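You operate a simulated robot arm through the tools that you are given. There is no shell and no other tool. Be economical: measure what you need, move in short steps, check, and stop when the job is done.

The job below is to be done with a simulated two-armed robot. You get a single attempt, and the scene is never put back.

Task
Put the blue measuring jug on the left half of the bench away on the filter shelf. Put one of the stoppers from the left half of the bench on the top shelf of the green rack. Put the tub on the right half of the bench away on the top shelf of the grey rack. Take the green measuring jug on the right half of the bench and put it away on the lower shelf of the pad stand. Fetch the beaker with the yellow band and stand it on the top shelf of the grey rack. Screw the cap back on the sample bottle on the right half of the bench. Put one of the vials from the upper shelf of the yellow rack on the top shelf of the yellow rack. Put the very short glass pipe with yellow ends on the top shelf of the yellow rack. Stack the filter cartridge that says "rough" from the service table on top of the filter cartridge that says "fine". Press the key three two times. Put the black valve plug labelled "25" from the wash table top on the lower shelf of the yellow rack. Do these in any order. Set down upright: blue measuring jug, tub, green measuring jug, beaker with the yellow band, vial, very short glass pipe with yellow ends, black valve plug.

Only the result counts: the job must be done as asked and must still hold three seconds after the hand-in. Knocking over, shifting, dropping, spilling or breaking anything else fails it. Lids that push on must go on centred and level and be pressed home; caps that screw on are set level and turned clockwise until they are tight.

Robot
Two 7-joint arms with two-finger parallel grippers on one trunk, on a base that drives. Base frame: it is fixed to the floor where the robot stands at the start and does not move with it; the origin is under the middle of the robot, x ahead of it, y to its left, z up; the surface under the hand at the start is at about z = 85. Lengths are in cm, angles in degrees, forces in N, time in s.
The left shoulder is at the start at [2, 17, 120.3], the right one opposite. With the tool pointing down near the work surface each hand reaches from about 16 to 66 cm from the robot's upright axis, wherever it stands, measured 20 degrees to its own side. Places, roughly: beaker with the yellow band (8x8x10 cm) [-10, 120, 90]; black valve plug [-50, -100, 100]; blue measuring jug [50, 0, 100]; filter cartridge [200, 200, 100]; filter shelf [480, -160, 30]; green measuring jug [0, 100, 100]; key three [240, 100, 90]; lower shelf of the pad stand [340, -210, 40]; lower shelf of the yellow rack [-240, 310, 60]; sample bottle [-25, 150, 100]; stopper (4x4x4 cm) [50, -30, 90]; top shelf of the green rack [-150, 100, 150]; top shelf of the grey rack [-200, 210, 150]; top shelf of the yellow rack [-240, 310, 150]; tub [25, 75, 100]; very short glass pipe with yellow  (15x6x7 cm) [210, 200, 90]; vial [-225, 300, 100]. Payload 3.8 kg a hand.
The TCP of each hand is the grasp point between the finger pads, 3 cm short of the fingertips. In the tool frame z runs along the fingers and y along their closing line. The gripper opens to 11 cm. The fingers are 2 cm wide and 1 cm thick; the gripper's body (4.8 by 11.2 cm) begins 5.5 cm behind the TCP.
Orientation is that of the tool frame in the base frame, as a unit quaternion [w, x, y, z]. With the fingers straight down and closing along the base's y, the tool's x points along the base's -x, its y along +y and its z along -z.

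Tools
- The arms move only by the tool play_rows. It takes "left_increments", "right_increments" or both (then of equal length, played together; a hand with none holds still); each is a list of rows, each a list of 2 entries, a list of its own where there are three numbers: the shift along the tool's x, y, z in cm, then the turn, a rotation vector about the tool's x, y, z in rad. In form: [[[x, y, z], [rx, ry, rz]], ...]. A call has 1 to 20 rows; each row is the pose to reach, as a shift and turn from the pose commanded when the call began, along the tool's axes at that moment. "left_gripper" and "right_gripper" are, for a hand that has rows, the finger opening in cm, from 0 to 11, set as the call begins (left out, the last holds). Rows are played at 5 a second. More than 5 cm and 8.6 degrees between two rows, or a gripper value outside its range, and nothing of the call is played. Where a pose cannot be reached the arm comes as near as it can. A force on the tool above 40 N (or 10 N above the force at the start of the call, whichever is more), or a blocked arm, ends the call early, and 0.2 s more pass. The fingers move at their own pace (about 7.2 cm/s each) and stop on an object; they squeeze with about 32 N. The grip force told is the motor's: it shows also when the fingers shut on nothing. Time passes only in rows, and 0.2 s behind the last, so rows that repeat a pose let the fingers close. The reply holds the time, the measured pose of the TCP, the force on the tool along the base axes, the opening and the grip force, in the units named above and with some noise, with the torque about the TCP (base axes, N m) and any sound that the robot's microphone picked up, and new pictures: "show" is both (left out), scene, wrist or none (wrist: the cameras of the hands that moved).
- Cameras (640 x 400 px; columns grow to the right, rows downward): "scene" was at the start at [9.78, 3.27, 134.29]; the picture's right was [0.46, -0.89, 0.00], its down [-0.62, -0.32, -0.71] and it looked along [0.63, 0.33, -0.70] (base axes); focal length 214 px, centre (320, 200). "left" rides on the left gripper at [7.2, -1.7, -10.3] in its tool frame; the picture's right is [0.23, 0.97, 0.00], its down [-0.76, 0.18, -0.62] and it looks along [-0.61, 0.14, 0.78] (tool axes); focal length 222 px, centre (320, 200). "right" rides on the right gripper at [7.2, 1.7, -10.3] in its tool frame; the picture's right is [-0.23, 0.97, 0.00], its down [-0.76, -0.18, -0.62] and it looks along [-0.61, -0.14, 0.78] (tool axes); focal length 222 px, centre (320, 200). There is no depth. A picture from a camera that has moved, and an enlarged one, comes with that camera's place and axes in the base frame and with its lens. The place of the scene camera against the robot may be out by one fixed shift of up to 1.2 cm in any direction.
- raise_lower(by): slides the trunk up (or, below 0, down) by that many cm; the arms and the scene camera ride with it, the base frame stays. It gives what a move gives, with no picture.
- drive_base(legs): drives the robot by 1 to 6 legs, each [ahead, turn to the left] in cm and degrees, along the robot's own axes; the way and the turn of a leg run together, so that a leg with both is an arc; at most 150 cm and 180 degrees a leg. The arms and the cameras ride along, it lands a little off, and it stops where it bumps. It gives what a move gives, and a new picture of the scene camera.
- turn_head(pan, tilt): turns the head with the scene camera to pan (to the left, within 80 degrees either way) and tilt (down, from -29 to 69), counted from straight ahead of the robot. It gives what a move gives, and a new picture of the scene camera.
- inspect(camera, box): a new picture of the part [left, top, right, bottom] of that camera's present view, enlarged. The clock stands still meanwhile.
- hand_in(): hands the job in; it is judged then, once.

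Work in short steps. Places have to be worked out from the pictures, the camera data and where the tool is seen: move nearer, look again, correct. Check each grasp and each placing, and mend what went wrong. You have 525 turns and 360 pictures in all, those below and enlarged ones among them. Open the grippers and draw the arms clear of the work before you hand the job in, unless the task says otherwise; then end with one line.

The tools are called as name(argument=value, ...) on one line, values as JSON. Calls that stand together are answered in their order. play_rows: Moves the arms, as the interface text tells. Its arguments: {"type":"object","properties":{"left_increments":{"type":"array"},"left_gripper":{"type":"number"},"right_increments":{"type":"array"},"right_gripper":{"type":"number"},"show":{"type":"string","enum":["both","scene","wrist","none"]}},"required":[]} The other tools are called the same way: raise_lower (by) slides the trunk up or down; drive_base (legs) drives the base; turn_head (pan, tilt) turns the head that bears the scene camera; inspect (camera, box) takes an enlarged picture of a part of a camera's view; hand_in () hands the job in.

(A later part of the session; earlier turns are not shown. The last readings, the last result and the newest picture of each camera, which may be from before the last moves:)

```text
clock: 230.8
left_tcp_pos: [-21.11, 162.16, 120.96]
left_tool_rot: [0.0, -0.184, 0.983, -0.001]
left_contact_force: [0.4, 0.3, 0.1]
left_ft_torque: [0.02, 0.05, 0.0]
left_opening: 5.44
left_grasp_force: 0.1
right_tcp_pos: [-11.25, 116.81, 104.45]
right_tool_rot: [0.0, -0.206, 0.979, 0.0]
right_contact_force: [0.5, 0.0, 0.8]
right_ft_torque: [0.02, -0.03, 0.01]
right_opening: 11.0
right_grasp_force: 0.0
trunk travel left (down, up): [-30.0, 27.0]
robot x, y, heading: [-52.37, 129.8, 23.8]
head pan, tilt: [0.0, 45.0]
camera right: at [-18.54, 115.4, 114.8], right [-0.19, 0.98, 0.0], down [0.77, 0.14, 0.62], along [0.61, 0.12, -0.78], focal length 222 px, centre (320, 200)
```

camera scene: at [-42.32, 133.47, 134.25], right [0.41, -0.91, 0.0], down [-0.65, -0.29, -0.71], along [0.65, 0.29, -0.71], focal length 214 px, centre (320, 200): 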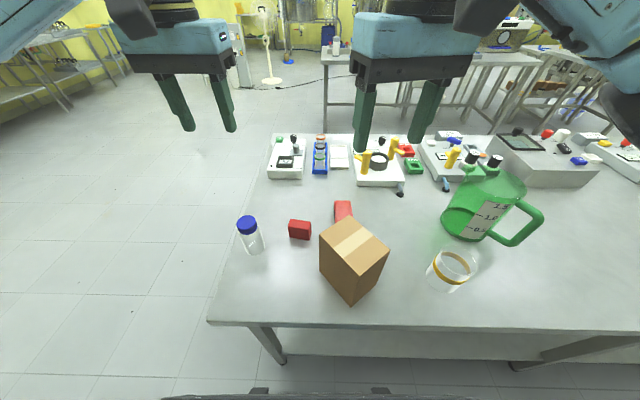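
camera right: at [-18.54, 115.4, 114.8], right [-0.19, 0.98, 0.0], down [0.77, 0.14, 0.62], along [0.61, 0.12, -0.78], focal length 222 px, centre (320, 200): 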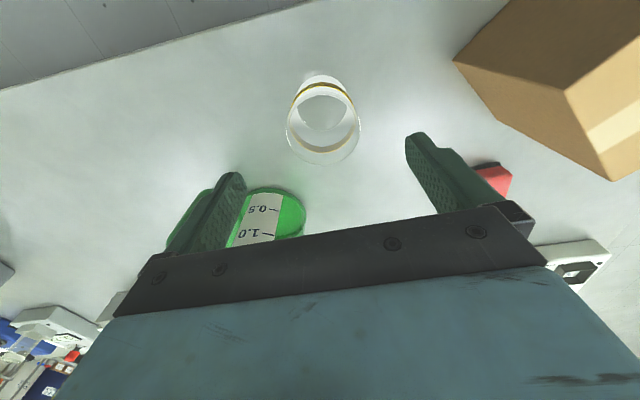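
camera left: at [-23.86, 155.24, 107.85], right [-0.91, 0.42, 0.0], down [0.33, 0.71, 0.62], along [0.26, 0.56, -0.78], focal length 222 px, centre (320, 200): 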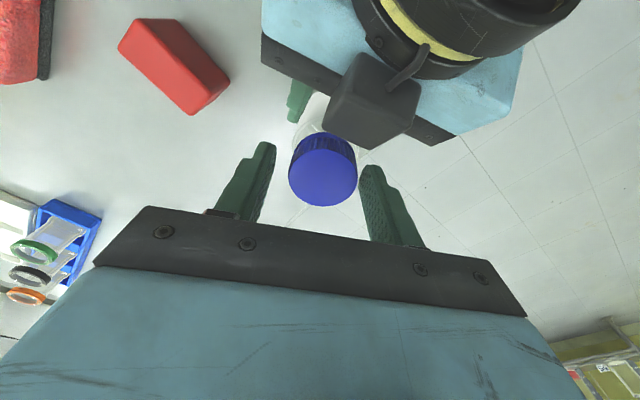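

Rim at z≈93.7, centred within a few mm. I descend to z≈90.3 and close.

play_rows(right_increments=[[[-0.2, 0.3, 4], [0, 0, 0]], [[-0.2, 0.3, 8], [0, 0, 0]], [[-0.2, 0.3, 11.5], [0, 0, 0]], [[-0.2, 0.3, 14.2], [0, 0, 0]], [[-0.2, 0.3, 14.2], [0, 0, 0]]], show="none")

play_rows(right_increments=[[[0, 0, 0], [0, 0, 0]], [[0, 0, 0], [0, 0, 0]], [[0, 0, 0], [0, 0, 0]], [[0, 0, 0], [0, 0, 0]]], right_gripper=0, show="wrist")

```text
clock: 232.0
left_tcp_pos: [-21.1, 161.97, 120.88]
left_tool_rot: [0.0, -0.183, 0.983, -0.001]
left_contact_force: [-0.1, 0.3, 0.7]
left_ft_torque: [-0.02, 0.0, 0.0]
left_opening: 5.39
left_grasp_force: 0.1
right_tcp_pos: [-11.22, 117.12, 90.18]
right_tool_rot: [-0.001, -0.206, 0.979, 0.001]
right_contact_force: [-0.4, -0.1, 0.1]
right_ft_torque: [-0.01, 0.01, 0.0]
right_opening: 10.98
right_grasp_force: 0.0
trunk travel left (down, up): [-30.0, 27.0]
robot x, y, heading: [-52.15, 130.0, 24.2]
head pan, tilt: [0.0, 45.0]
```

```text
clock: 233.0
left_tcp_pos: [-21.05, 162.09, 120.79]
left_tool_rot: [-0.001, -0.184, 0.983, -0.001]
left_contact_force: [-0.3, 0.5, -0.4]
left_ft_torque: [0.03, -0.02, -0.04]
left_opening: 5.38
left_grasp_force: 0.1
right_tcp_pos: [-11.37, 117.22, 90.16]
right_tool_rot: [-0.001, -0.206, 0.979, 0.0]
right_contact_force: [-0.9, -0.4, 0.7]
right_ft_torque: [-0.02, 0.02, 0.0]
right_opening: 6.95
right_grasp_force: 32.0
trunk travel left (down, up): [-30.0, 27.0]
robot x, y, heading: [-52.59, 129.74, 23.9]
head pan, tilt: [0.0, 45.0]
camera right: at [-18.53, 115.74, 100.66], right [-0.19, 0.98, 0.0], down [0.77, 0.14, 0.62], along [0.61, 0.12, -0.78], focal length 222 px, centre (320, 200)
```

right: 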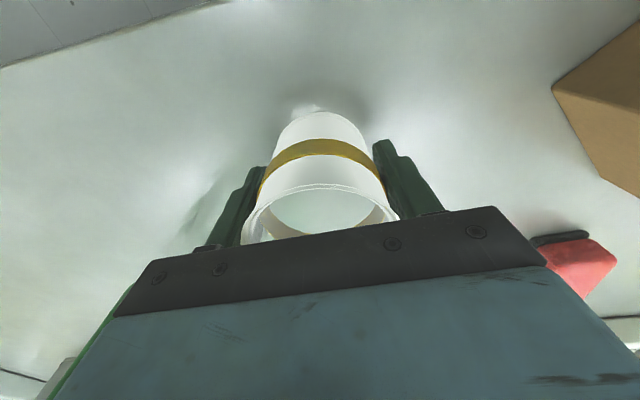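

Gripped at 6.95 cm. I lift it, back off and drive to the grey rack.

play_rows(right_increments=[[[0, 0, -4], [0, 0, 0]], [[0, 0, -9], [0, 0, 0]], [[0, 0, -14], [0, 0, 0]], [[0, 0, -19], [0, 0, 0]], [[0, 0, -24], [0, 0, 0]], [[0, 0, -29], [0, 0, 0]], [[0, 0, -34], [0, 0, 0]]], left_increments=[[[0, 0, 0], [0, 0, 0]], [[0, 0, 0], [0, 0, 0]], [[0, 0, -2], [0, 0, 0]], [[0, 0, -4], [0, 0, 0]], [[0, 0, -4], [0, 0, 0]], [[0, 0, -4], [0, 0, 0]], [[0, 0, -4], [0, 0, 0]]], show="none")

turn_head(pan=0, tilt=25)

drive_base(legs=[[-22, 0], [0, 88], [132, 0], [0, 90]])

raise_lower(by=26)

```text
clock: 234.6
left_tcp_pos: [-21.07, 162.06, 124.89]
left_tool_rot: [0.0, -0.184, 0.983, -0.001]
left_contact_force: [0.0, -0.7, -0.5]
left_ft_torque: [0.01, 0.01, -0.03]
left_opening: 5.41
left_grasp_force: 0.1
right_tcp_pos: [-11.3, 116.98, 124.24]
right_tool_rot: [-0.003, -0.206, 0.979, 0.001]
right_contact_force: [0.5, 0.2, -1.7]
right_ft_torque: [0.02, -0.03, -0.03]
right_opening: 6.94
right_grasp_force: 32.5
trunk travel left (down, up): [-30.0, 27.0]
robot x, y, heading: [-52.38, 129.61, 24.0]
head pan, tilt: [0.0, 45.0]
```

```text
clock: 235.4
left_tcp_pos: [-20.98, 162.18, 124.9]
left_tool_rot: [0.001, -0.183, 0.983, -0.002]
left_contact_force: [0.1, 0.2, 0.1]
left_ft_torque: [-0.03, -0.01, 0.02]
left_opening: 5.4
left_grasp_force: 0.0
right_tcp_pos: [-11.24, 117.09, 124.09]
right_tool_rot: [-0.002, -0.206, 0.978, 0.001]
right_contact_force: [-0.1, 0.0, -1.4]
right_ft_torque: [-0.01, 0.02, -0.02]
right_opening: 6.94
right_grasp_force: 31.7
trunk travel left (down, up): [-30.0, 27.0]
robot x, y, heading: [-51.99, 129.78, 24.1]
head pan, tilt: [0.0, 25.0]
camera scene: at [-41.33, 133.93, 137.3], right [0.41, -0.91, 0.0], down [-0.39, -0.17, -0.91], along [0.83, 0.37, -0.42], focal length 214 px, centre (320, 200)
```

scene: 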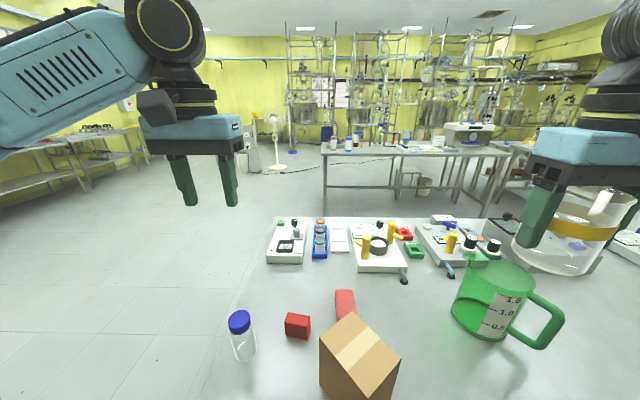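

```text
clock: 250.9
left_tcp_pos: [-155.2, 210.94, 124.86]
left_tool_rot: [-0.001, 0.986, 0.166, 0.001]
left_contact_force: [-0.5, 0.4, -0.7]
left_ft_torque: [0.01, -0.03, 0.01]
left_opening: 5.41
left_grasp_force: 0.0
right_tcp_pos: [-163.29, 256.38, 124.09]
right_tool_rot: [0.001, 0.982, 0.189, 0.002]
right_contact_force: [-0.2, 0.4, -0.2]
right_ft_torque: [-0.02, -0.04, -0.02]
right_opening: 6.91
right_grasp_force: 32.0
trunk travel left (down, up): [-30.0, 27.0]
robot x, y, heading: [-122.82, 242.34, -158.2]
head pan, tilt: [0.0, 25.0]
camera scene: at [-132.94, 237.4, 137.3], right [-0.37, 0.93, 0.0], down [0.39, 0.16, -0.91], along [-0.84, -0.34, -0.42], focal length 214 px, centre (320, 200)
```

scene: 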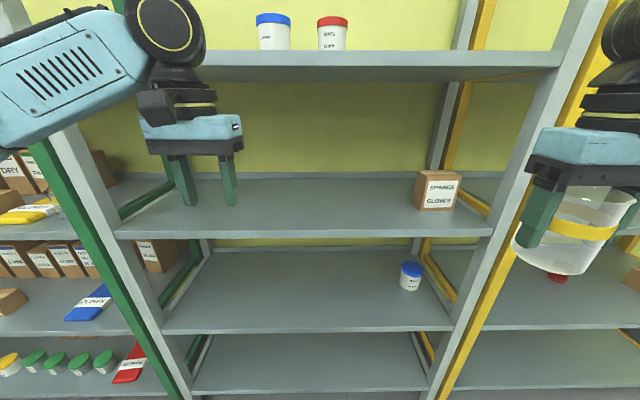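

```text
clock: 253.5
left_tcp_pos: [-155.11, 211.01, 150.9]
left_tool_rot: [0.001, 0.986, 0.166, -0.001]
left_contact_force: [-0.7, 0.4, 0.5]
left_ft_torque: [0.03, 0.0, -0.03]
left_opening: 5.4
left_grasp_force: 0.0
right_tcp_pos: [-163.31, 256.31, 150.21]
right_tool_rot: [0.001, 0.982, 0.19, 0.001]
right_contact_force: [-0.1, 1.2, -0.9]
right_ft_torque: [0.03, -0.03, 0.02]
right_opening: 6.94
right_grasp_force: 31.5
trunk travel left (down, up): [-56.0, 1.0]
robot x, y, heading: [-122.74, 242.21, -157.9]
head pan, tilt: [0.0, 25.0]
```

I raise both hands above the top shelf level, move the beaker inward, and drive closer.

play_rows(right_increments=[[[0, 2, -4], [0, 0, 0]], [[0, 5, -8], [0, 0, 0]], [[0, 7, -11], [0, 0, 0]], [[0, 9, -12], [0, 0, 0]], [[0, 9, -12], [0, 0, 0]]], left_increments=[[[2, 0, -4], [0, 0, 0]], [[4, 0, -8], [0, 0, 0]], [[5, 0, -12], [0, 0, 0]], [[5, 0, -12], [0, 0, 0]], [[5, 0, -12], [0, 0, 0]]], show="none")

drive_base(legs=[[25, 0]])

```text
clock: 254.7
left_tcp_pos: [-150.26, 212.52, 162.87]
left_tool_rot: [-0.001, 0.986, 0.166, 0.001]
left_contact_force: [1.5, 0.3, 0.1]
left_ft_torque: [0.01, 0.02, -0.04]
left_opening: 5.43
left_grasp_force: 0.0
right_tcp_pos: [-160.0, 248.06, 162.25]
right_tool_rot: [0.002, 0.982, 0.189, 0.001]
right_contact_force: [-0.1, 0.2, -1.8]
right_ft_torque: [-0.03, -0.01, -0.01]
right_opening: 6.92
right_grasp_force: 32.4
trunk travel left (down, up): [-56.0, 1.0]
robot x, y, heading: [-123.16, 242.14, -158.0]
head pan, tilt: [0.0, 25.0]
```

```text
clock: 256.6
left_tcp_pos: [-173.37, 203.18, 162.92]
left_tool_rot: [0.0, 0.986, 0.165, 0.0]
left_contact_force: [0.5, -0.1, 0.0]
left_ft_torque: [0.0, -0.01, 0.0]
left_opening: 5.4
left_grasp_force: 0.1
right_tcp_pos: [-183.05, 238.63, 162.18]
right_tool_rot: [0.001, 0.982, 0.189, 0.001]
right_contact_force: [0.8, 0.4, -0.3]
right_ft_torque: [0.02, -0.02, 0.02]
right_opening: 6.91
right_grasp_force: 32.1
trunk travel left (down, up): [-56.0, 1.0]
robot x, y, heading: [-146.14, 233.02, -158.1]
head pan, tilt: [0.0, 25.0]
camera scene: at [-155.98, 228.1, 163.32], right [-0.38, 0.93, 0.0], down [0.39, 0.16, -0.91], along [-0.84, -0.34, -0.42], focal length 214 px, centre (320, 200)
```

scene: 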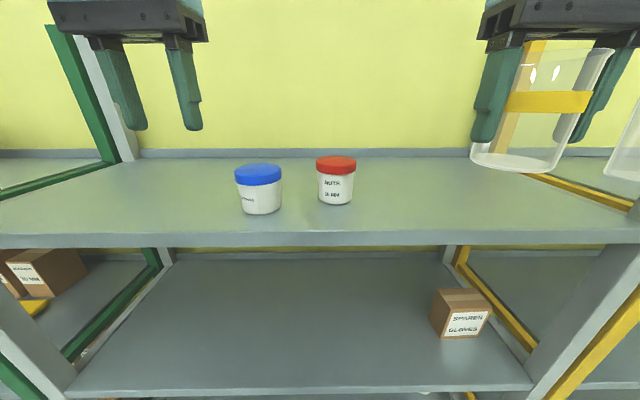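

Right hand is at the right spot laterally. I extend 16 cm forward and lower to just above the shelf.

play_rows(right_increments=[[[-4, 0, 0], [0, 0, 0]], [[-8, 0, 0], [0, 0, 0]], [[-12, 0, 0], [0, 0, 0]], [[-16, 0, 0], [0, 0, 0]], [[-16, 0, 4], [0, 0, 0]], [[-16, 0, 8], [0, 0, 0]], [[-16, 0, 10], [0, 0, 0]], [[-16, 0, 10], [0, 0, 0]]], show="scene")

```text
clock: 258.4
left_tcp_pos: [-173.4, 203.36, 162.82]
left_tool_rot: [-0.001, 0.986, 0.166, 0.0]
left_contact_force: [0.6, 0.5, -0.1]
left_ft_torque: [0.03, 0.01, 0.01]
left_opening: 5.38
left_grasp_force: 0.1
right_tcp_pos: [-197.91, 232.82, 152.28]
right_tool_rot: [0.001, 0.982, 0.19, 0.0]
right_contact_force: [0.1, 0.8, -1.0]
right_ft_torque: [-0.01, -0.03, 0.0]
right_opening: 6.93
right_grasp_force: 31.8
trunk travel left (down, up): [-56.0, 1.0]
robot x, y, heading: [-146.05, 232.71, -157.9]
head pan, tilt: [0.0, 25.0]
camera scene: at [-156.09, 228.11, 163.31], right [-0.37, 0.93, 0.0], down [0.39, 0.16, -0.91], along [-0.84, -0.34, -0.42], focal length 214 px, centre (320, 200)
```

scene: 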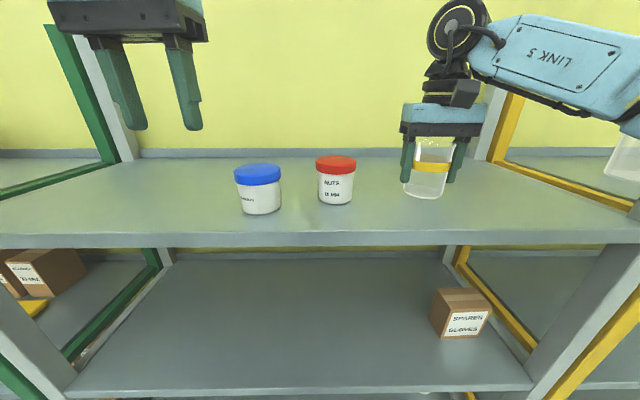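

play_rows(right_increments=[[[0, 0, 0.5], [0, 0, 0]], [[0, 0, 0.9], [0, 0, 0]], [[0, 0, 1.1], [0, 0, 0]], [[0, 0, 1.1], [0, 0, 0]]], show="none")

```text
clock: 259.4
left_tcp_pos: [-173.36, 203.2, 162.82]
left_tool_rot: [-0.002, 0.986, 0.166, -0.001]
left_contact_force: [-0.6, 0.3, -0.3]
left_ft_torque: [-0.01, 0.01, 0.01]
left_opening: 5.43
left_grasp_force: 0.0
right_tcp_pos: [-197.81, 232.69, 151.15]
right_tool_rot: [0.001, 0.982, 0.189, 0.0]
right_contact_force: [-1.3, 0.2, 3.9]
right_ft_torque: [0.17, 0.1, 0.05]
right_opening: 6.94
right_grasp_force: 32.1
trunk travel left (down, up): [-56.0, 1.0]
robot x, y, heading: [-146.07, 232.87, -158.3]
head pan, tilt: [0.0, 25.0]
```

Light contact. I open to 9 cm, lift straight up, and draw back.

play_rows(right_increments=[[[0, 0, 0.05], [0, 0, 0]], [[0, 0, 0.05], [0, 0, 0]], [[0, 0, 0.05], [0, 0, 0]], [[0, 0, -4], [0, 0, 0]], [[0, 0, -8], [0, 0, 0]], [[0, 0, -11], [0, 0, 0]], [[4, 0, -11], [0, 0, 0]], [[8, 0, -11], [0, 0, 0]], [[12, 0, -11], [0, 0, 0]]], right_gripper=9, show="scene")

```text
clock: 261.4
left_tcp_pos: [-173.29, 203.29, 162.91]
left_tool_rot: [-0.002, 0.986, 0.166, -0.001]
left_contact_force: [0.3, 1.2, -0.3]
left_ft_torque: [0.0, -0.01, -0.01]
left_opening: 5.39
left_grasp_force: 0.0
right_tcp_pos: [-186.7, 237.07, 162.07]
right_tool_rot: [0.001, 0.982, 0.189, 0.0]
right_contact_force: [-0.7, 0.6, -0.3]
right_ft_torque: [-0.03, 0.05, -0.01]
right_opening: 8.99
right_grasp_force: 0.1
trunk travel left (down, up): [-56.0, 1.0]
robot x, y, heading: [-146.03, 232.93, -158.0]
head pan, tilt: [0.0, 25.0]
camera scene: at [-155.97, 228.1, 163.31], right [-0.38, 0.93, 0.0], down [0.39, 0.16, -0.91], along [-0.84, -0.34, -0.42], focal length 214 px, centre (320, 200)
```

scene: 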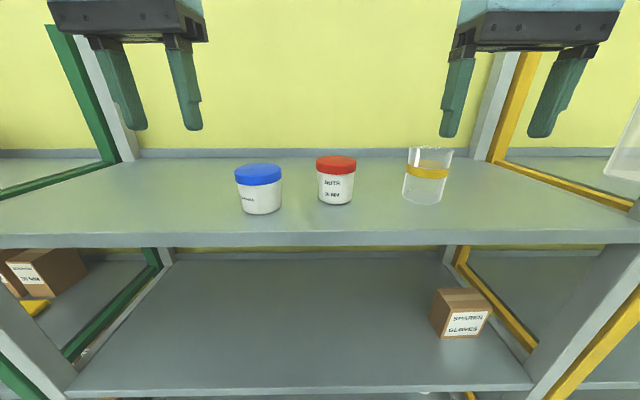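

Beaker done. Now to the green jug: back off, lower the trunk, drive back along the corridor to face it.

drive_base(legs=[[-27, 0], [0, 90], [100, 0], [91, 0], [0, 90]])

raise_lower(by=-26)

turn_head(pan=0, tilt=35)

```text
clock: 280.0
left_tcp_pos: [-23.34, 95.3, 162.9]
left_tool_rot: [0.0, -0.153, 0.988, -0.001]
left_contact_force: [-0.7, 0.4, 0.1]
left_ft_torque: [0.0, 0.0, 0.0]
left_opening: 5.4
left_grasp_force: 0.1
right_tcp_pos: [-10.8, 61.15, 162.18]
right_tool_rot: [0.0, -0.176, 0.984, 0.001]
right_contact_force: [-0.2, 0.2, -0.3]
right_ft_torque: [0.01, 0.05, 0.02]
right_opening: 9.0
right_grasp_force: 0.0
trunk travel left (down, up): [-56.0, 1.0]
robot x, y, heading: [-51.35, 66.38, 20.4]
head pan, tilt: [0.0, 25.0]
camera scene: at [-40.42, 69.95, 163.3], right [0.35, -0.94, 0.0], down [-0.4, -0.15, -0.91], along [0.85, 0.32, -0.42], focal length 214 px, centre (320, 200)
```

scene: 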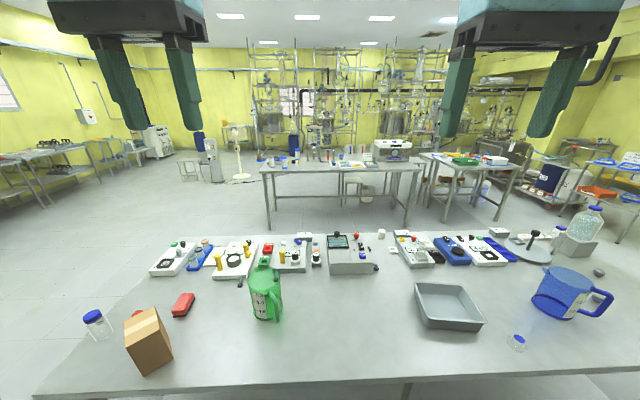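

```text
clock: 282.7
left_tcp_pos: [-23.28, 95.19, 136.79]
left_tool_rot: [0.001, -0.153, 0.988, -0.001]
left_contact_force: [1.2, -0.2, -0.9]
left_ft_torque: [0.0, 0.01, -0.02]
left_opening: 5.4
left_grasp_force: 0.1
right_tcp_pos: [-10.75, 61.11, 136.04]
right_tool_rot: [-0.001, -0.176, 0.984, 0.001]
right_contact_force: [-1.1, -0.1, -1.1]
right_ft_torque: [0.03, 0.03, -0.02]
right_opening: 9.03
right_grasp_force: 0.1
trunk travel left (down, up): [-30.0, 27.0]
robot x, y, heading: [-51.55, 66.76, 20.8]
head pan, tilt: [0.0, 25.0]
```

```text
clock: 283.4
left_tcp_pos: [-23.48, 95.14, 136.93]
left_tool_rot: [0.0, -0.153, 0.988, -0.001]
left_contact_force: [0.2, -0.1, -0.7]
left_ft_torque: [0.0, 0.03, 0.0]
left_opening: 5.4
left_grasp_force: 0.1
right_tcp_pos: [-10.66, 61.01, 136.18]
right_tool_rot: [0.0, -0.176, 0.984, 0.001]
right_contact_force: [-0.8, 0.3, 0.4]
right_ft_torque: [0.0, 0.0, 0.02]
right_opening: 8.97
right_grasp_force: 0.2
trunk travel left (down, up): [-30.0, 27.0]
robot x, y, heading: [-51.28, 66.17, 20.4]
head pan, tilt: [0.0, 35.0]
camera scene: at [-40.8, 69.81, 135.73], right [0.35, -0.94, 0.0], down [-0.54, -0.2, -0.82], along [0.77, 0.29, -0.57], focal length 214 px, centre (320, 200)
```

scene: 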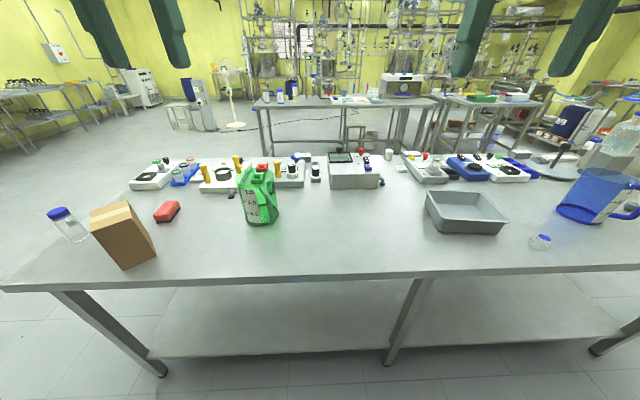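

From here the green jug's handle points at me, so its left wall is free. I'll grip the left wall with the left hand pitched 45°. Drive 20 cm closer and pitch the hand.

drive_base(legs=[[20, 0]])

play_rows(left_increments=[[[-1, 1, 1], [0, 0, 0]], [[-1, 3, 2], [0, -0.13, 0]], [[-1, 5, 3], [0, -0.26, 0]], [[-1, 7, 4], [0, -0.39, 0]], [[-1, 9, 5], [0, -0.52, 0]], [[-1, 9, 5], [0, -0.65, 0]], [[-1, 9, 5], [0, -0.785, 0]], [[-1, 9, 5], [0, -0.785, 0]]], left_gripper=6, show="both")

```text
clock: 285.0
left_tcp_pos: [-4.6, 102.47, 136.93]
left_tool_rot: [0.0, -0.153, 0.988, -0.002]
left_contact_force: [-0.2, 0.8, 0.2]
left_ft_torque: [-0.01, -0.01, -0.03]
left_opening: 5.39
left_grasp_force: 0.0
right_tcp_pos: [8.07, 68.19, 136.11]
right_tool_rot: [-0.001, -0.177, 0.984, 0.001]
right_contact_force: [-0.6, 0.1, -0.2]
right_ft_torque: [0.01, 0.01, 0.0]
right_opening: 8.99
right_grasp_force: 0.0
trunk travel left (down, up): [-30.0, 27.0]
robot x, y, heading: [-32.26, 73.63, 20.6]
head pan, tilt: [0.0, 35.0]
camera scene: at [-22.02, 76.88, 135.72], right [0.35, -0.94, 0.0], down [-0.54, -0.2, -0.82], along [0.77, 0.29, -0.57], focal length 214 px, centre (320, 200)
```

scene: 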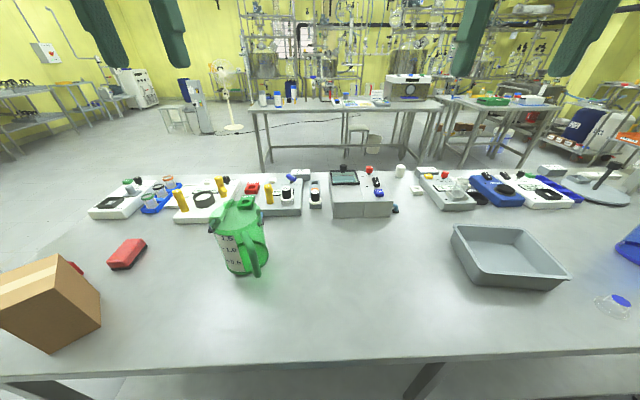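

```text
clock: 286.8
left_tcp_pos: [-6.37, 111.26, 131.97]
left_tool_rot: [0.379, -0.143, 0.913, 0.059]
left_contact_force: [0.5, -0.1, 0.6]
left_ft_torque: [-0.02, -0.02, 0.02]
left_opening: 6.03
left_grasp_force: 0.0
right_tcp_pos: [8.05, 68.2, 136.1]
right_tool_rot: [-0.001, -0.177, 0.984, 0.0]
right_contact_force: [-0.1, 0.2, -0.7]
right_ft_torque: [-0.01, 0.01, 0.0]
right_opening: 8.99
right_grasp_force: 0.2
trunk travel left (down, up): [-30.0, 27.0]
robot x, y, heading: [-32.86, 73.31, 20.7]
head pan, tilt: [0.0, 35.0]
camera scene: at [-22.05, 76.82, 135.73], right [0.35, -0.94, 0.0], down [-0.54, -0.2, -0.82], along [0.77, 0.29, -0.57], focal length 214 px, centre (320, 200)
camera left: at [-17.67, 105.79, 134.13], right [-0.45, 0.88, -0.16], down [0.04, 0.2, 0.98], along [0.89, 0.43, -0.12], focal length 222 px, centre (320, 200)
```

scene: 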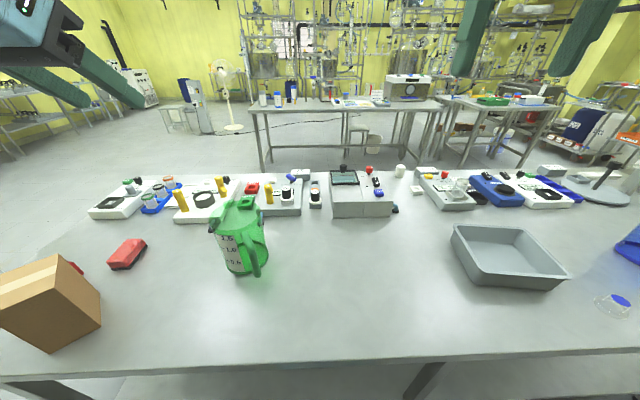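
left: 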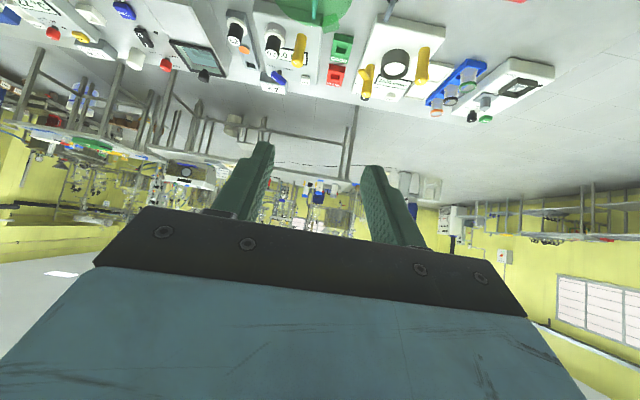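

Let me zoom on the green jug to see its shape, liquid and wall.

inspect(camera="scene", box=[190, 180, 290, 290])

```text
3.64 times, centred on (240, 235) of scene
camera zoom: at [-22.05, 76.82, 135.73], right [0.35, -0.94, 0.0], down [-0.54, -0.2, -0.82], along [0.77, 0.29, -0.57], focal length 780 px, centre (611, 73)
```

zoom: 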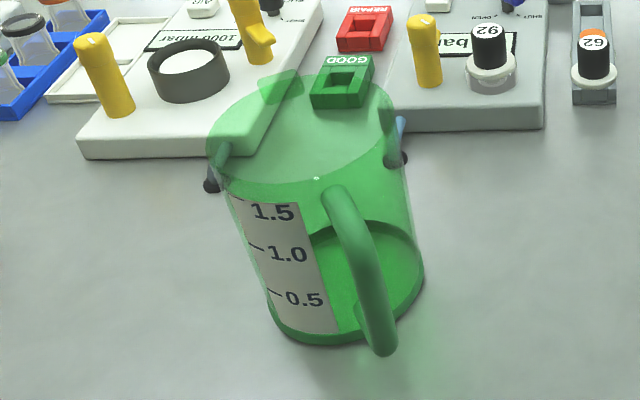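

The jug is empty; axis ≈ [9.5, 112], rim z≈101, Ø13. I bring the left hand near its left wall for a wrist view.

play_rows(left_increments=[[[1.8, 0.4, 4.4], [0, 0, 0]], [[3.6, 0.8, 8.8], [0, 0, 0]], [[5.4, 1.2, 13.2], [0, 0, 0]], [[7.2, 1.6, 17.6], [0, 0, 0]], [[8.9, 1.9, 21], [0, 0, 0]], [[8.9, 1.9, 21], [0, 0, 0]]], left_gripper=5, show="both")

```text
clock: 288.2
left_tcp_pos: [1.24, 115.68, 110.88]
left_tool_rot: [0.379, -0.142, 0.912, 0.058]
left_contact_force: [0.2, -0.2, -0.1]
left_ft_torque: [-0.05, 0.04, 0.03]
left_opening: 5.03
left_grasp_force: 0.1
right_tcp_pos: [8.03, 68.21, 136.05]
right_tool_rot: [0.0, -0.177, 0.984, 0.001]
right_contact_force: [0.4, -0.1, -0.4]
right_ft_torque: [0.01, 0.01, -0.01]
right_opening: 9.01
right_grasp_force: 0.0
trunk travel left (down, up): [-30.0, 27.0]
robot x, y, heading: [-33.08, 73.81, 20.4]
head pan, tilt: [0.0, 35.0]
camera scene: at [-22.09, 76.83, 135.73], right [0.35, -0.94, 0.0], down [-0.54, -0.2, -0.82], along [0.77, 0.29, -0.57], focal length 214 px, centre (320, 200)
camera left: at [-10.05, 110.2, 113.06], right [-0.45, 0.88, -0.16], down [0.04, 0.2, 0.98], along [0.89, 0.43, -0.12], focal length 222 px, centre (320, 200)
```

scene: 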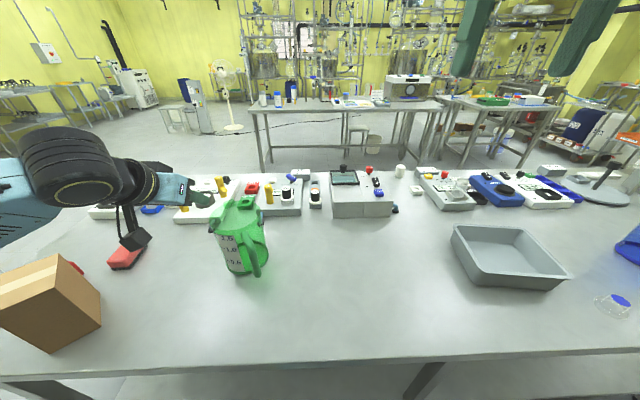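
left: 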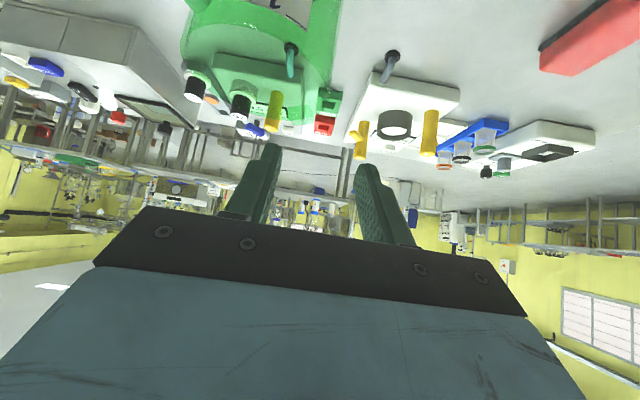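

inspect(camera="left", box=[150, 0, 390, 150])

```text
2.67 times, centred on (270, 75) of left
camera zoom: at [-10.05, 110.2, 113.06], right [-0.45, 0.88, -0.16], down [0.04, 0.2, 0.98], along [0.89, 0.43, -0.12], focal length 592 px, centre (453, 533)
```

zoom: 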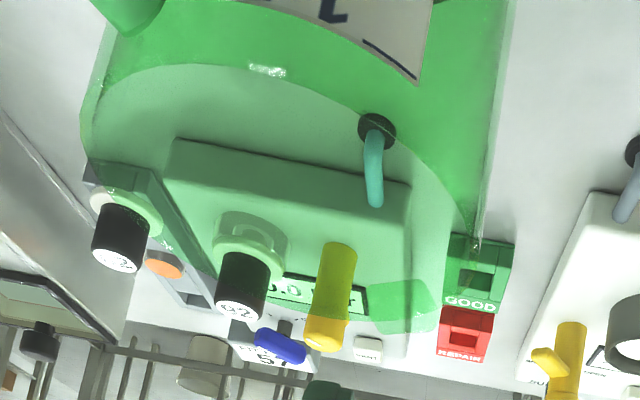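

Wall point ≈ [7.4, 117.8], rim z≈100.2. I move over it, then down so the wall goes between the fingers.

play_rows(left_increments=[[[-2.3, 0.1, 2.3], [0, 0, 0]], [[-4.6, 0.15, 4.6], [0, 0, 0]], [[-2.4, 0.15, 6.8], [0, 0, 0]], [[0, 0.15, 9.2], [0, 0, 0]], [[0, 0.15, 9.2], [0, 0, 0]]], show="wrist")

```text
clock: 289.4
left_tcp_pos: [7.43, 117.69, 104.1]
left_tool_rot: [0.379, -0.142, 0.913, 0.059]
left_contact_force: [-0.5, -0.4, 0.4]
left_ft_torque: [0.01, 0.0, -0.01]
left_opening: 5.03
left_grasp_force: 0.1
right_tcp_pos: [7.95, 68.17, 136.02]
right_tool_rot: [0.0, -0.177, 0.984, 0.001]
right_contact_force: [0.1, 0.2, -0.4]
right_ft_torque: [-0.03, 0.0, 0.0]
right_opening: 8.98
right_grasp_force: 0.1
trunk travel left (down, up): [-30.0, 27.0]
robot x, y, heading: [-32.76, 73.57, 20.6]
head pan, tilt: [0.0, 35.0]
camera left: at [-3.91, 112.25, 106.44], right [-0.45, 0.88, -0.16], down [0.04, 0.2, 0.98], along [0.89, 0.43, -0.12], focal length 222 px, centre (320, 200)
```

left: 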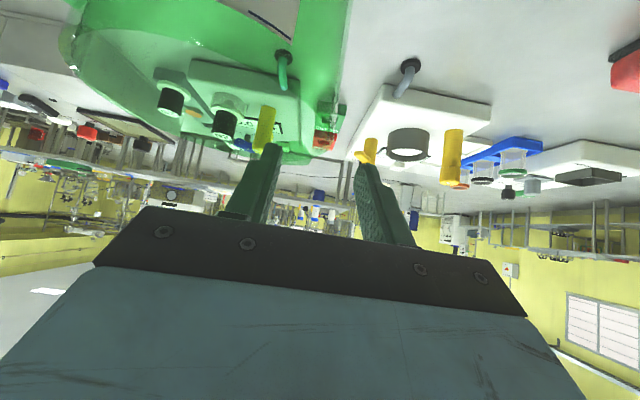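

play_rows(left_increments=[[[1.3, 0.2, 1.3], [0, 0, 0]], [[2.6, 0.2, 2.6], [0, 0, 0]], [[3.75, 0.2, 3.75], [0, 0, 0]], [[3.75, 0.2, 3.75], [0, 0, 0]]], show="both")

```text
clock: 290.4
left_tcp_pos: [7.19, 117.77, 99.34]
left_tool_rot: [0.382, -0.144, 0.911, 0.059]
left_contact_force: [-0.7, 1.0, 20.5]
left_ft_torque: [-1.41, 0.71, -0.14]
left_opening: 5.01
left_grasp_force: 0.0
right_tcp_pos: [7.89, 68.06, 136.25]
right_tool_rot: [0.0, -0.177, 0.984, 0.002]
right_contact_force: [0.6, -0.2, -0.2]
right_ft_torque: [0.01, 0.02, -0.02]
right_opening: 8.99
right_grasp_force: 0.1
trunk travel left (down, up): [-30.0, 27.0]
robot x, y, heading: [-32.66, 73.44, 20.8]
head pan, tilt: [0.0, 35.0]
camera scene: at [-22.19, 76.76, 135.77], right [0.35, -0.94, 0.0], down [-0.54, -0.2, -0.82], along [0.77, 0.29, -0.57], focal length 214 px, centre (320, 200)
camera left: at [-4.04, 112.45, 101.41], right [-0.45, 0.88, -0.17], down [0.03, 0.2, 0.98], along [0.89, 0.43, -0.12], focal length 222 px, centre (320, 200)
```

scene: 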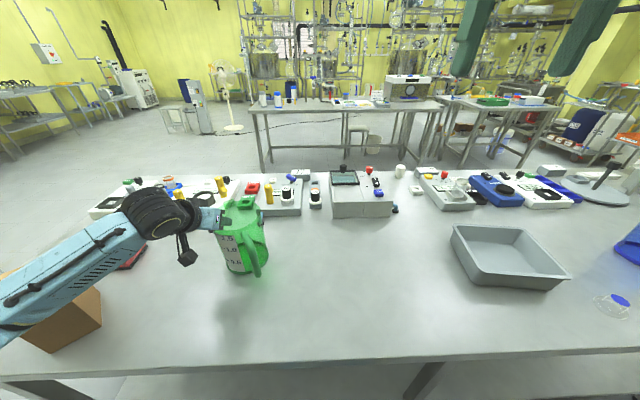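
left: 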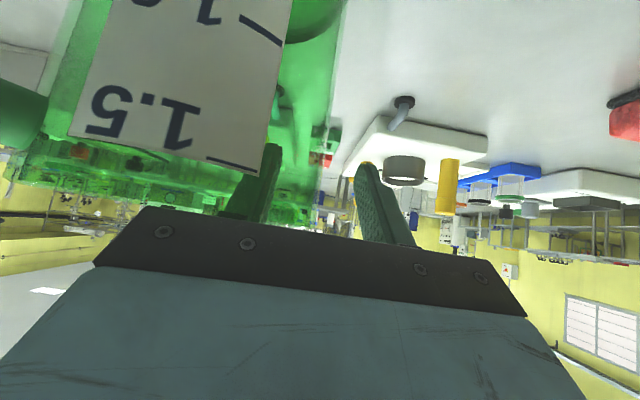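

The palm touches the rim lightly; I raise 0.6 cm and close on the wall.

play_rows(left_increments=[[[-0.55, 0, -0.55], [0, 0, 0]], [[-0.55, 0, -0.55], [0, 0, 0]]], show="none")

play_rows(left_increments=[[[0, 0, 0], [0, 0, 0]], [[0, 0, 0], [0, 0, 0]], [[0, 0, 0], [0, 0, 0]], [[0, 0, 0], [0, 0, 0]]], left_gripper=0, show="wrist")

```text
clock: 291.0
left_tcp_pos: [7.16, 117.91, 99.56]
left_tool_rot: [0.377, -0.143, 0.913, 0.059]
left_contact_force: [-0.7, 0.8, -0.8]
left_ft_torque: [0.02, -0.01, 0.0]
left_opening: 5.0
left_grasp_force: 0.0
right_tcp_pos: [7.95, 68.24, 136.16]
right_tool_rot: [-0.001, -0.177, 0.984, 0.001]
right_contact_force: [0.5, 0.1, 0.3]
right_ft_torque: [0.01, 0.0, 0.01]
right_opening: 8.99
right_grasp_force: 0.0
trunk travel left (down, up): [-30.0, 27.0]
robot x, y, heading: [-32.59, 73.92, 20.3]
head pan, tilt: [0.0, 35.0]
```

```text
clock: 292.0
left_tcp_pos: [7.29, 117.79, 99.77]
left_tool_rot: [0.379, -0.142, 0.913, 0.057]
left_contact_force: [0.2, -2.2, 2.9]
left_ft_torque: [-0.5, 0.08, 0.07]
left_opening: 1.14
left_grasp_force: 32.6
right_tcp_pos: [7.97, 68.16, 136.28]
right_tool_rot: [0.0, -0.177, 0.984, 0.001]
right_contact_force: [0.4, 0.3, 0.3]
right_ft_torque: [-0.01, 0.0, -0.03]
right_opening: 9.0
right_grasp_force: 0.0
trunk travel left (down, up): [-30.0, 27.0]
robot x, y, heading: [-32.98, 73.52, 20.7]
head pan, tilt: [0.0, 35.0]
camera left: at [-4.03, 112.45, 101.94], right [-0.45, 0.88, -0.16], down [0.04, 0.2, 0.98], along [0.89, 0.43, -0.12], focal length 222 px, centre (320, 200)
```

left: 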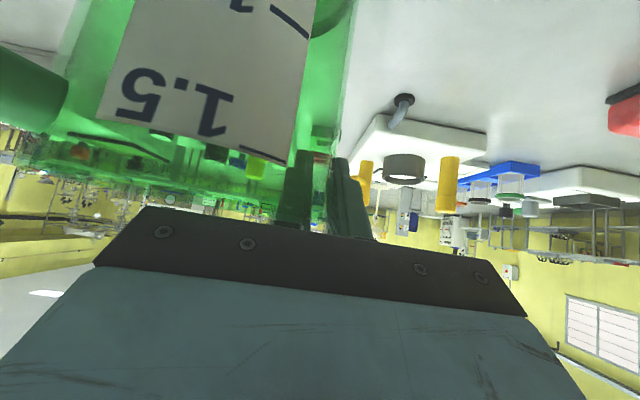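

Wall gripped (1.14 cm). I lift 4 cm and check whether the jug stays level.

play_rows(left_increments=[[[-0.7, 0, -0.7], [0, 0, 0]], [[-1.4, 0, -1.4], [0, 0, 0]], [[-2.8, 0, -2.8], [0, 0, 0]], [[-2.8, 0, -2.8], [0, 0, 0]]], show="both")

```text
clock: 293.0
left_tcp_pos: [7.38, 118.05, 103.67]
left_tool_rot: [0.378, -0.143, 0.913, 0.059]
left_contact_force: [-0.3, 0.4, -2.6]
left_ft_torque: [0.16, 0.03, -0.01]
left_opening: 1.08
left_grasp_force: 32.1
right_tcp_pos: [7.98, 68.23, 136.24]
right_tool_rot: [0.0, -0.177, 0.984, 0.002]
right_contact_force: [0.1, -0.5, -0.5]
right_ft_torque: [0.01, -0.02, -0.01]
right_opening: 9.03
right_grasp_force: 0.1
trunk travel left (down, up): [-30.0, 27.0]
robot x, y, heading: [-32.48, 73.71, 20.5]
head pan, tilt: [0.0, 35.0]
camera scene: at [-22.07, 76.88, 135.73], right [0.35, -0.94, 0.0], down [-0.54, -0.2, -0.82], along [0.77, 0.29, -0.57], focal length 214 px, centre (320, 200)
camera left: at [-4.03, 112.52, 105.86], right [-0.45, 0.88, -0.16], down [0.04, 0.2, 0.98], along [0.89, 0.43, -0.12], focal length 222 px, centre (320, 200)
```

scene: 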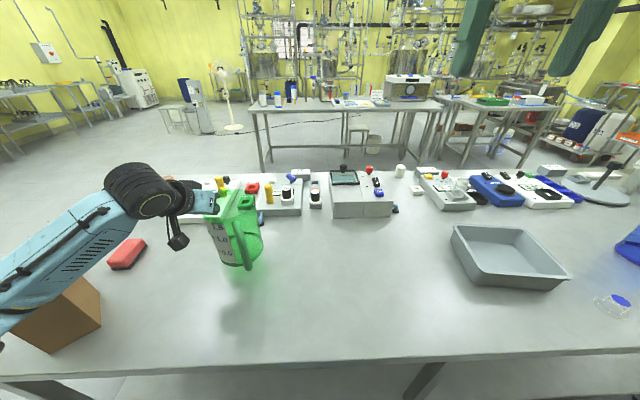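
left: 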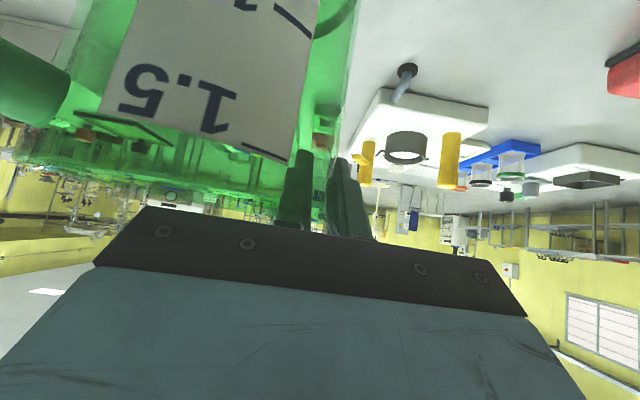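

Level and stable (0.27 kg). I raise it to carrying height, drawing back a little.

play_rows(left_increments=[[[-3, 0, -3], [0, 0, 0]], [[-6, 0, -6], [0, 0, 0]], [[-9, 0, -9], [0, 0, 0]], [[-12, 0, -12], [0, 0, 0]], [[-12, 0, -16], [0, 0, 0]], [[-10, 0, -19], [0, 0, 0]], [[-9.3, 0, -20.7], [0, 0, 0]]], show="scene")

```text
clock: 294.6
left_tcp_pos: [-0.33, 115.47, 124.81]
left_tool_rot: [0.378, -0.143, 0.913, 0.059]
left_contact_force: [0.4, -0.2, -1.9]
left_ft_torque: [0.1, 0.01, -0.01]
left_opening: 1.05
left_grasp_force: 32.6
right_tcp_pos: [8.04, 68.18, 136.12]
right_tool_rot: [0.0, -0.177, 0.984, 0.0]
right_contact_force: [-0.5, -0.6, -0.9]
right_ft_torque: [0.0, 0.02, 0.01]
right_opening: 9.0
right_grasp_force: 0.3
trunk travel left (down, up): [-30.0, 27.0]
robot x, y, heading: [-32.78, 73.24, 20.2]
head pan, tilt: [0.0, 35.0]
camera scene: at [-22.1, 76.85, 135.73], right [0.35, -0.94, 0.0], down [-0.54, -0.2, -0.82], along [0.77, 0.29, -0.57], focal length 214 px, centre (320, 200)
```

scene: 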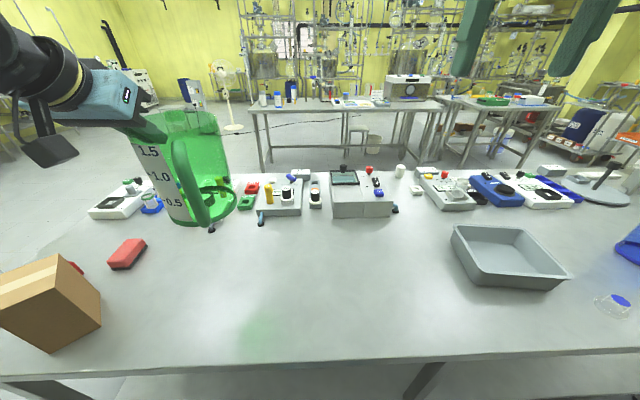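

I back off and drive along the bench to the blue jug.

drive_base(legs=[[-18, 0], [0, -88], [82, 0], [0, 90], [14, 0]])

```text
clock: 308.6
left_tcp_pos: [25.22, 40.01, 124.76]
left_tool_rot: [0.378, -0.161, 0.909, 0.066]
left_contact_force: [0.2, 0.2, -2.1]
left_ft_torque: [0.11, 0.02, 0.0]
left_opening: 1.04
left_grasp_force: 32.1
right_tcp_pos: [35.66, -7.01, 136.11]
right_tool_rot: [-0.001, -0.199, 0.98, 0.0]
right_contact_force: [0.8, -0.3, -0.4]
right_ft_torque: [-0.01, 0.02, -0.02]
right_opening: 9.0
right_grasp_force: 0.1
trunk travel left (down, up): [-30.0, 27.0]
robot x, y, heading: [-5.37, -3.33, 22.8]
head pan, tilt: [0.0, 35.0]
camera scene: at [5.16, 0.39, 135.72], right [0.39, -0.92, 0.0], down [-0.53, -0.23, -0.82], along [0.75, 0.32, -0.57], focal length 214 px, centre (320, 200)
```

scene: 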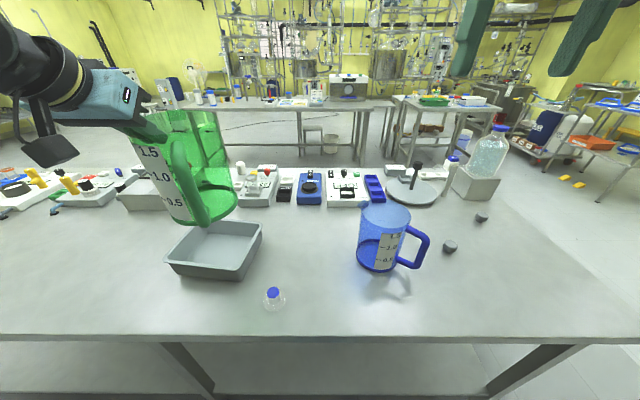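

Blue jug axis ≈ [51.5, 0.7]; handle right-near, spout left-far. Let me zoom to verify spout and contents.

inspect(camera="scene", box=[330, 180, 450, 290])

```text
3.64 times, centred on (390, 235) of scene
camera zoom: at [5.16, 0.39, 135.72], right [0.39, -0.92, 0.0], down [-0.53, -0.23, -0.82], along [0.75, 0.32, -0.57], focal length 780 px, centre (66, 73)
```

zoom: 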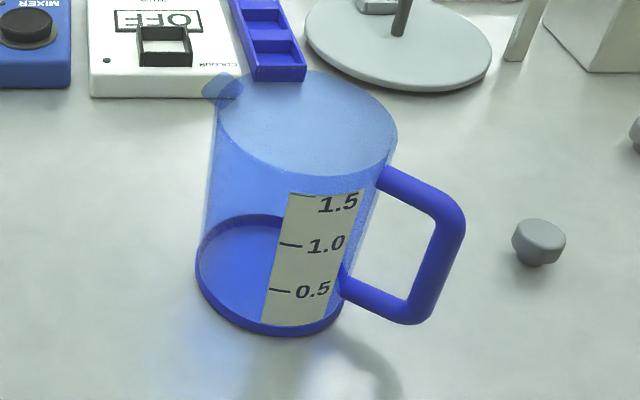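

Empty, spout confirmed left-far. I yaw the right hand 25° left and pitch it 45°, gripping the left-near wall at ≈ [46.8, 5.2].

play_rows(right_increments=[[[0, 0, 2], [0, 0, -0.14]], [[0, 0, 4], [0, 0, -0.28]], [[0, 0, 6], [0, 0, -0.42]], [[0, 0, 8], [0, 0, -0.436]]], right_gripper=5, show="none")

play_rows(right_increments=[[[0, 0, 0], [0, -0.14, 0]], [[0, 0, 0], [0, -0.28, 0]], [[0, 0, 0], [0, -0.42, 0]], [[0, 0, 0], [0, -0.56, 0]], [[0, 0, 0], [0, -0.7, 0]], [[0, 0, 0], [0, -0.785, 0]], [[0, 0, 0], [0, -0.785, 0]]], show="none")

```text
clock: 309.6
left_tcp_pos: [25.22, 39.81, 124.77]
left_tool_rot: [0.377, -0.161, 0.91, 0.065]
left_contact_force: [0.2, -1.1, -2.4]
left_ft_torque: [0.15, 0.02, -0.01]
left_opening: 0.99
left_grasp_force: 32.4
right_tcp_pos: [35.53, -7.04, 128.2]
right_tool_rot: [0.0, -0.407, 0.913, 0.001]
right_contact_force: [0.6, 1.0, -0.3]
right_ft_torque: [0.03, -0.03, 0.01]
right_opening: 5.0
right_grasp_force: 0.1
trunk travel left (down, up): [-30.0, 27.0]
robot x, y, heading: [-5.2, -3.53, 23.0]
head pan, tilt: [0.0, 35.0]
```

```text
clock: 311.2
left_tcp_pos: [25.13, 39.96, 124.76]
left_tool_rot: [0.377, -0.161, 0.91, 0.066]
left_contact_force: [-0.4, -0.7, -2.5]
left_ft_torque: [0.14, -0.03, 0.03]
left_opening: 1.02
left_grasp_force: 32.3
right_tcp_pos: [35.5, -6.89, 128.14]
right_tool_rot: [0.351, -0.375, 0.844, 0.157]
right_contact_force: [-1.0, -0.1, 0.8]
right_ft_torque: [-0.01, -0.03, -0.08]
right_opening: 5.03
right_grasp_force: 0.1
trunk travel left (down, up): [-30.0, 27.0]
robot x, y, heading: [-5.43, -3.24, 23.1]
head pan, tilt: [0.0, 35.0]
```

play_rows(right_increments=[[[1.1, 0, 4], [0, 0, 0]], [[2.2, 0, 8], [0, 0, 0]], [[3.3, -0.1, 12], [0, 0, 0]], [[4.4, -0.2, 16], [0, 0, 0]], [[5.4, -0.3, 20.2], [0, 0, 0]], [[5.4, -0.3, 20.2], [0, 0, 0]]], show="both")

```text
clock: 312.6
left_tcp_pos: [25.05, 39.77, 124.75]
left_tool_rot: [0.377, -0.162, 0.91, 0.066]
left_contact_force: [-0.2, 0.0, -1.4]
left_ft_torque: [0.11, -0.04, -0.01]
left_opening: 1.03
left_grasp_force: 32.0
right_tcp_pos: [42.9, 0.63, 110.07]
right_tool_rot: [0.35, -0.375, 0.844, 0.156]
right_contact_force: [0.0, 0.2, -0.3]
right_ft_torque: [-0.02, 0.0, 0.04]
right_opening: 5.01
right_grasp_force: 0.0
trunk travel left (down, up): [-30.0, 27.0]
robot x, y, heading: [-5.5, -3.55, 23.2]
head pan, tilt: [0.0, 35.0]
camera scene: at [5.02, 0.32, 135.73], right [0.39, -0.92, 0.0], down [-0.53, -0.22, -0.82], along [0.75, 0.32, -0.57], focal length 214 px, centre (320, 200)
camera right: at [33.27, -7.55, 112.22], right [-0.61, 0.77, 0.16], down [0.2, -0.05, 0.98], along [0.76, 0.63, -0.12], focal length 222 px, centre (320, 200)
```

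scene: 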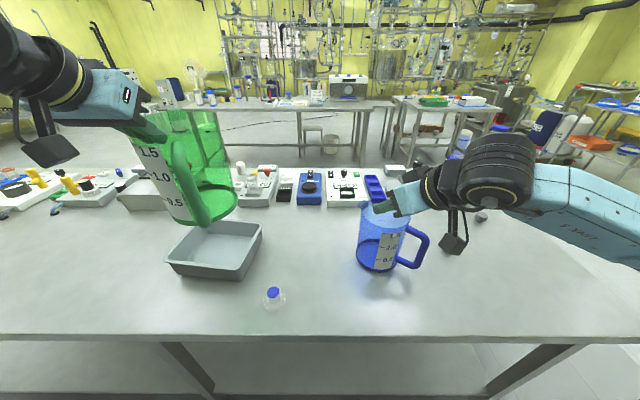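
right: 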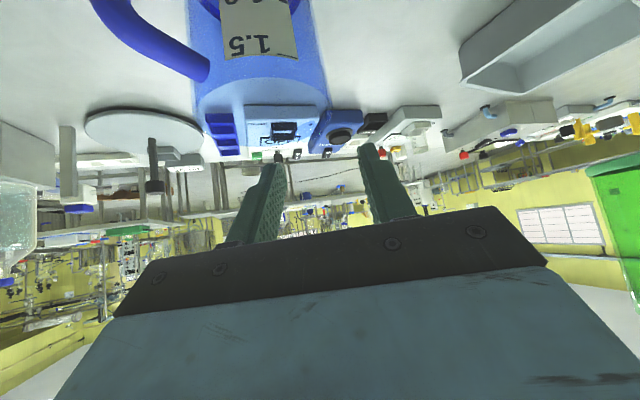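

inspect(camera="right", box=[160, 0, 400, 150])

```text
2.67 times, centred on (280, 75) of right
camera zoom: at [33.27, -7.55, 112.22], right [-0.61, 0.77, 0.16], down [0.2, -0.05, 0.98], along [0.76, 0.63, -0.12], focal length 592 px, centre (427, 533)
```

zoom: 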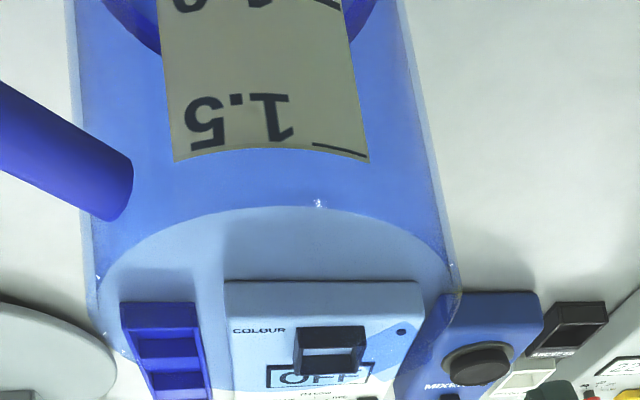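

Circle fit on the rim gives axis ≈ [52.2, 2.9]; wall point ≈ [47.4, 7.2]. I move above it and partly down.

play_rows(right_increments=[[[-2.8, 0.5, 2.8], [0, 0, 0]], [[-5.6, 1.05, 5.6], [0, 0, 0]], [[-3.4, 1.05, 7.8], [0, 0, 0]], [[-1, 1.05, 10.2], [0, 0, 0]], [[-1, 1.05, 10.2], [0, 0, 0]]], show="wrist")

```text
clock: 313.8
left_tcp_pos: [25.14, 39.85, 124.79]
left_tool_rot: [0.377, -0.162, 0.909, 0.066]
left_contact_force: [-0.6, 0.1, -1.8]
left_ft_torque: [0.14, 0.05, 0.04]
left_opening: 0.98
left_grasp_force: 31.9
right_tcp_pos: [47.08, 7.22, 103.57]
right_tool_rot: [0.349, -0.375, 0.844, 0.157]
right_contact_force: [-0.2, 0.0, 0.3]
right_ft_torque: [0.01, 0.0, 0.02]
right_opening: 5.01
right_grasp_force: 0.1
trunk travel left (down, up): [-30.0, 27.0]
robot x, y, heading: [-5.38, -3.38, 23.0]
head pan, tilt: [0.0, 35.0]
camera right: at [37.65, -0.93, 105.82], right [-0.61, 0.77, 0.16], down [0.2, -0.05, 0.98], along [0.76, 0.63, -0.12], focal length 222 px, centre (320, 200)
```

right: 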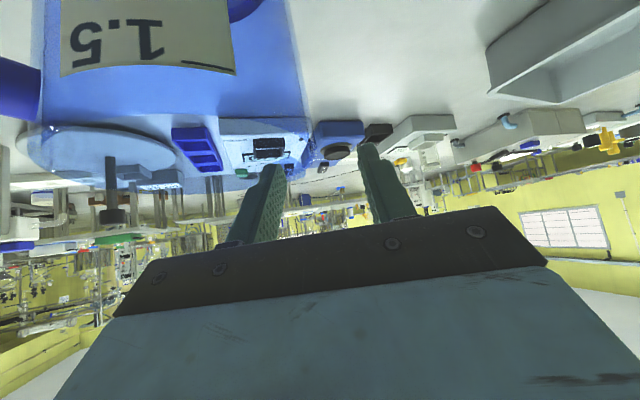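

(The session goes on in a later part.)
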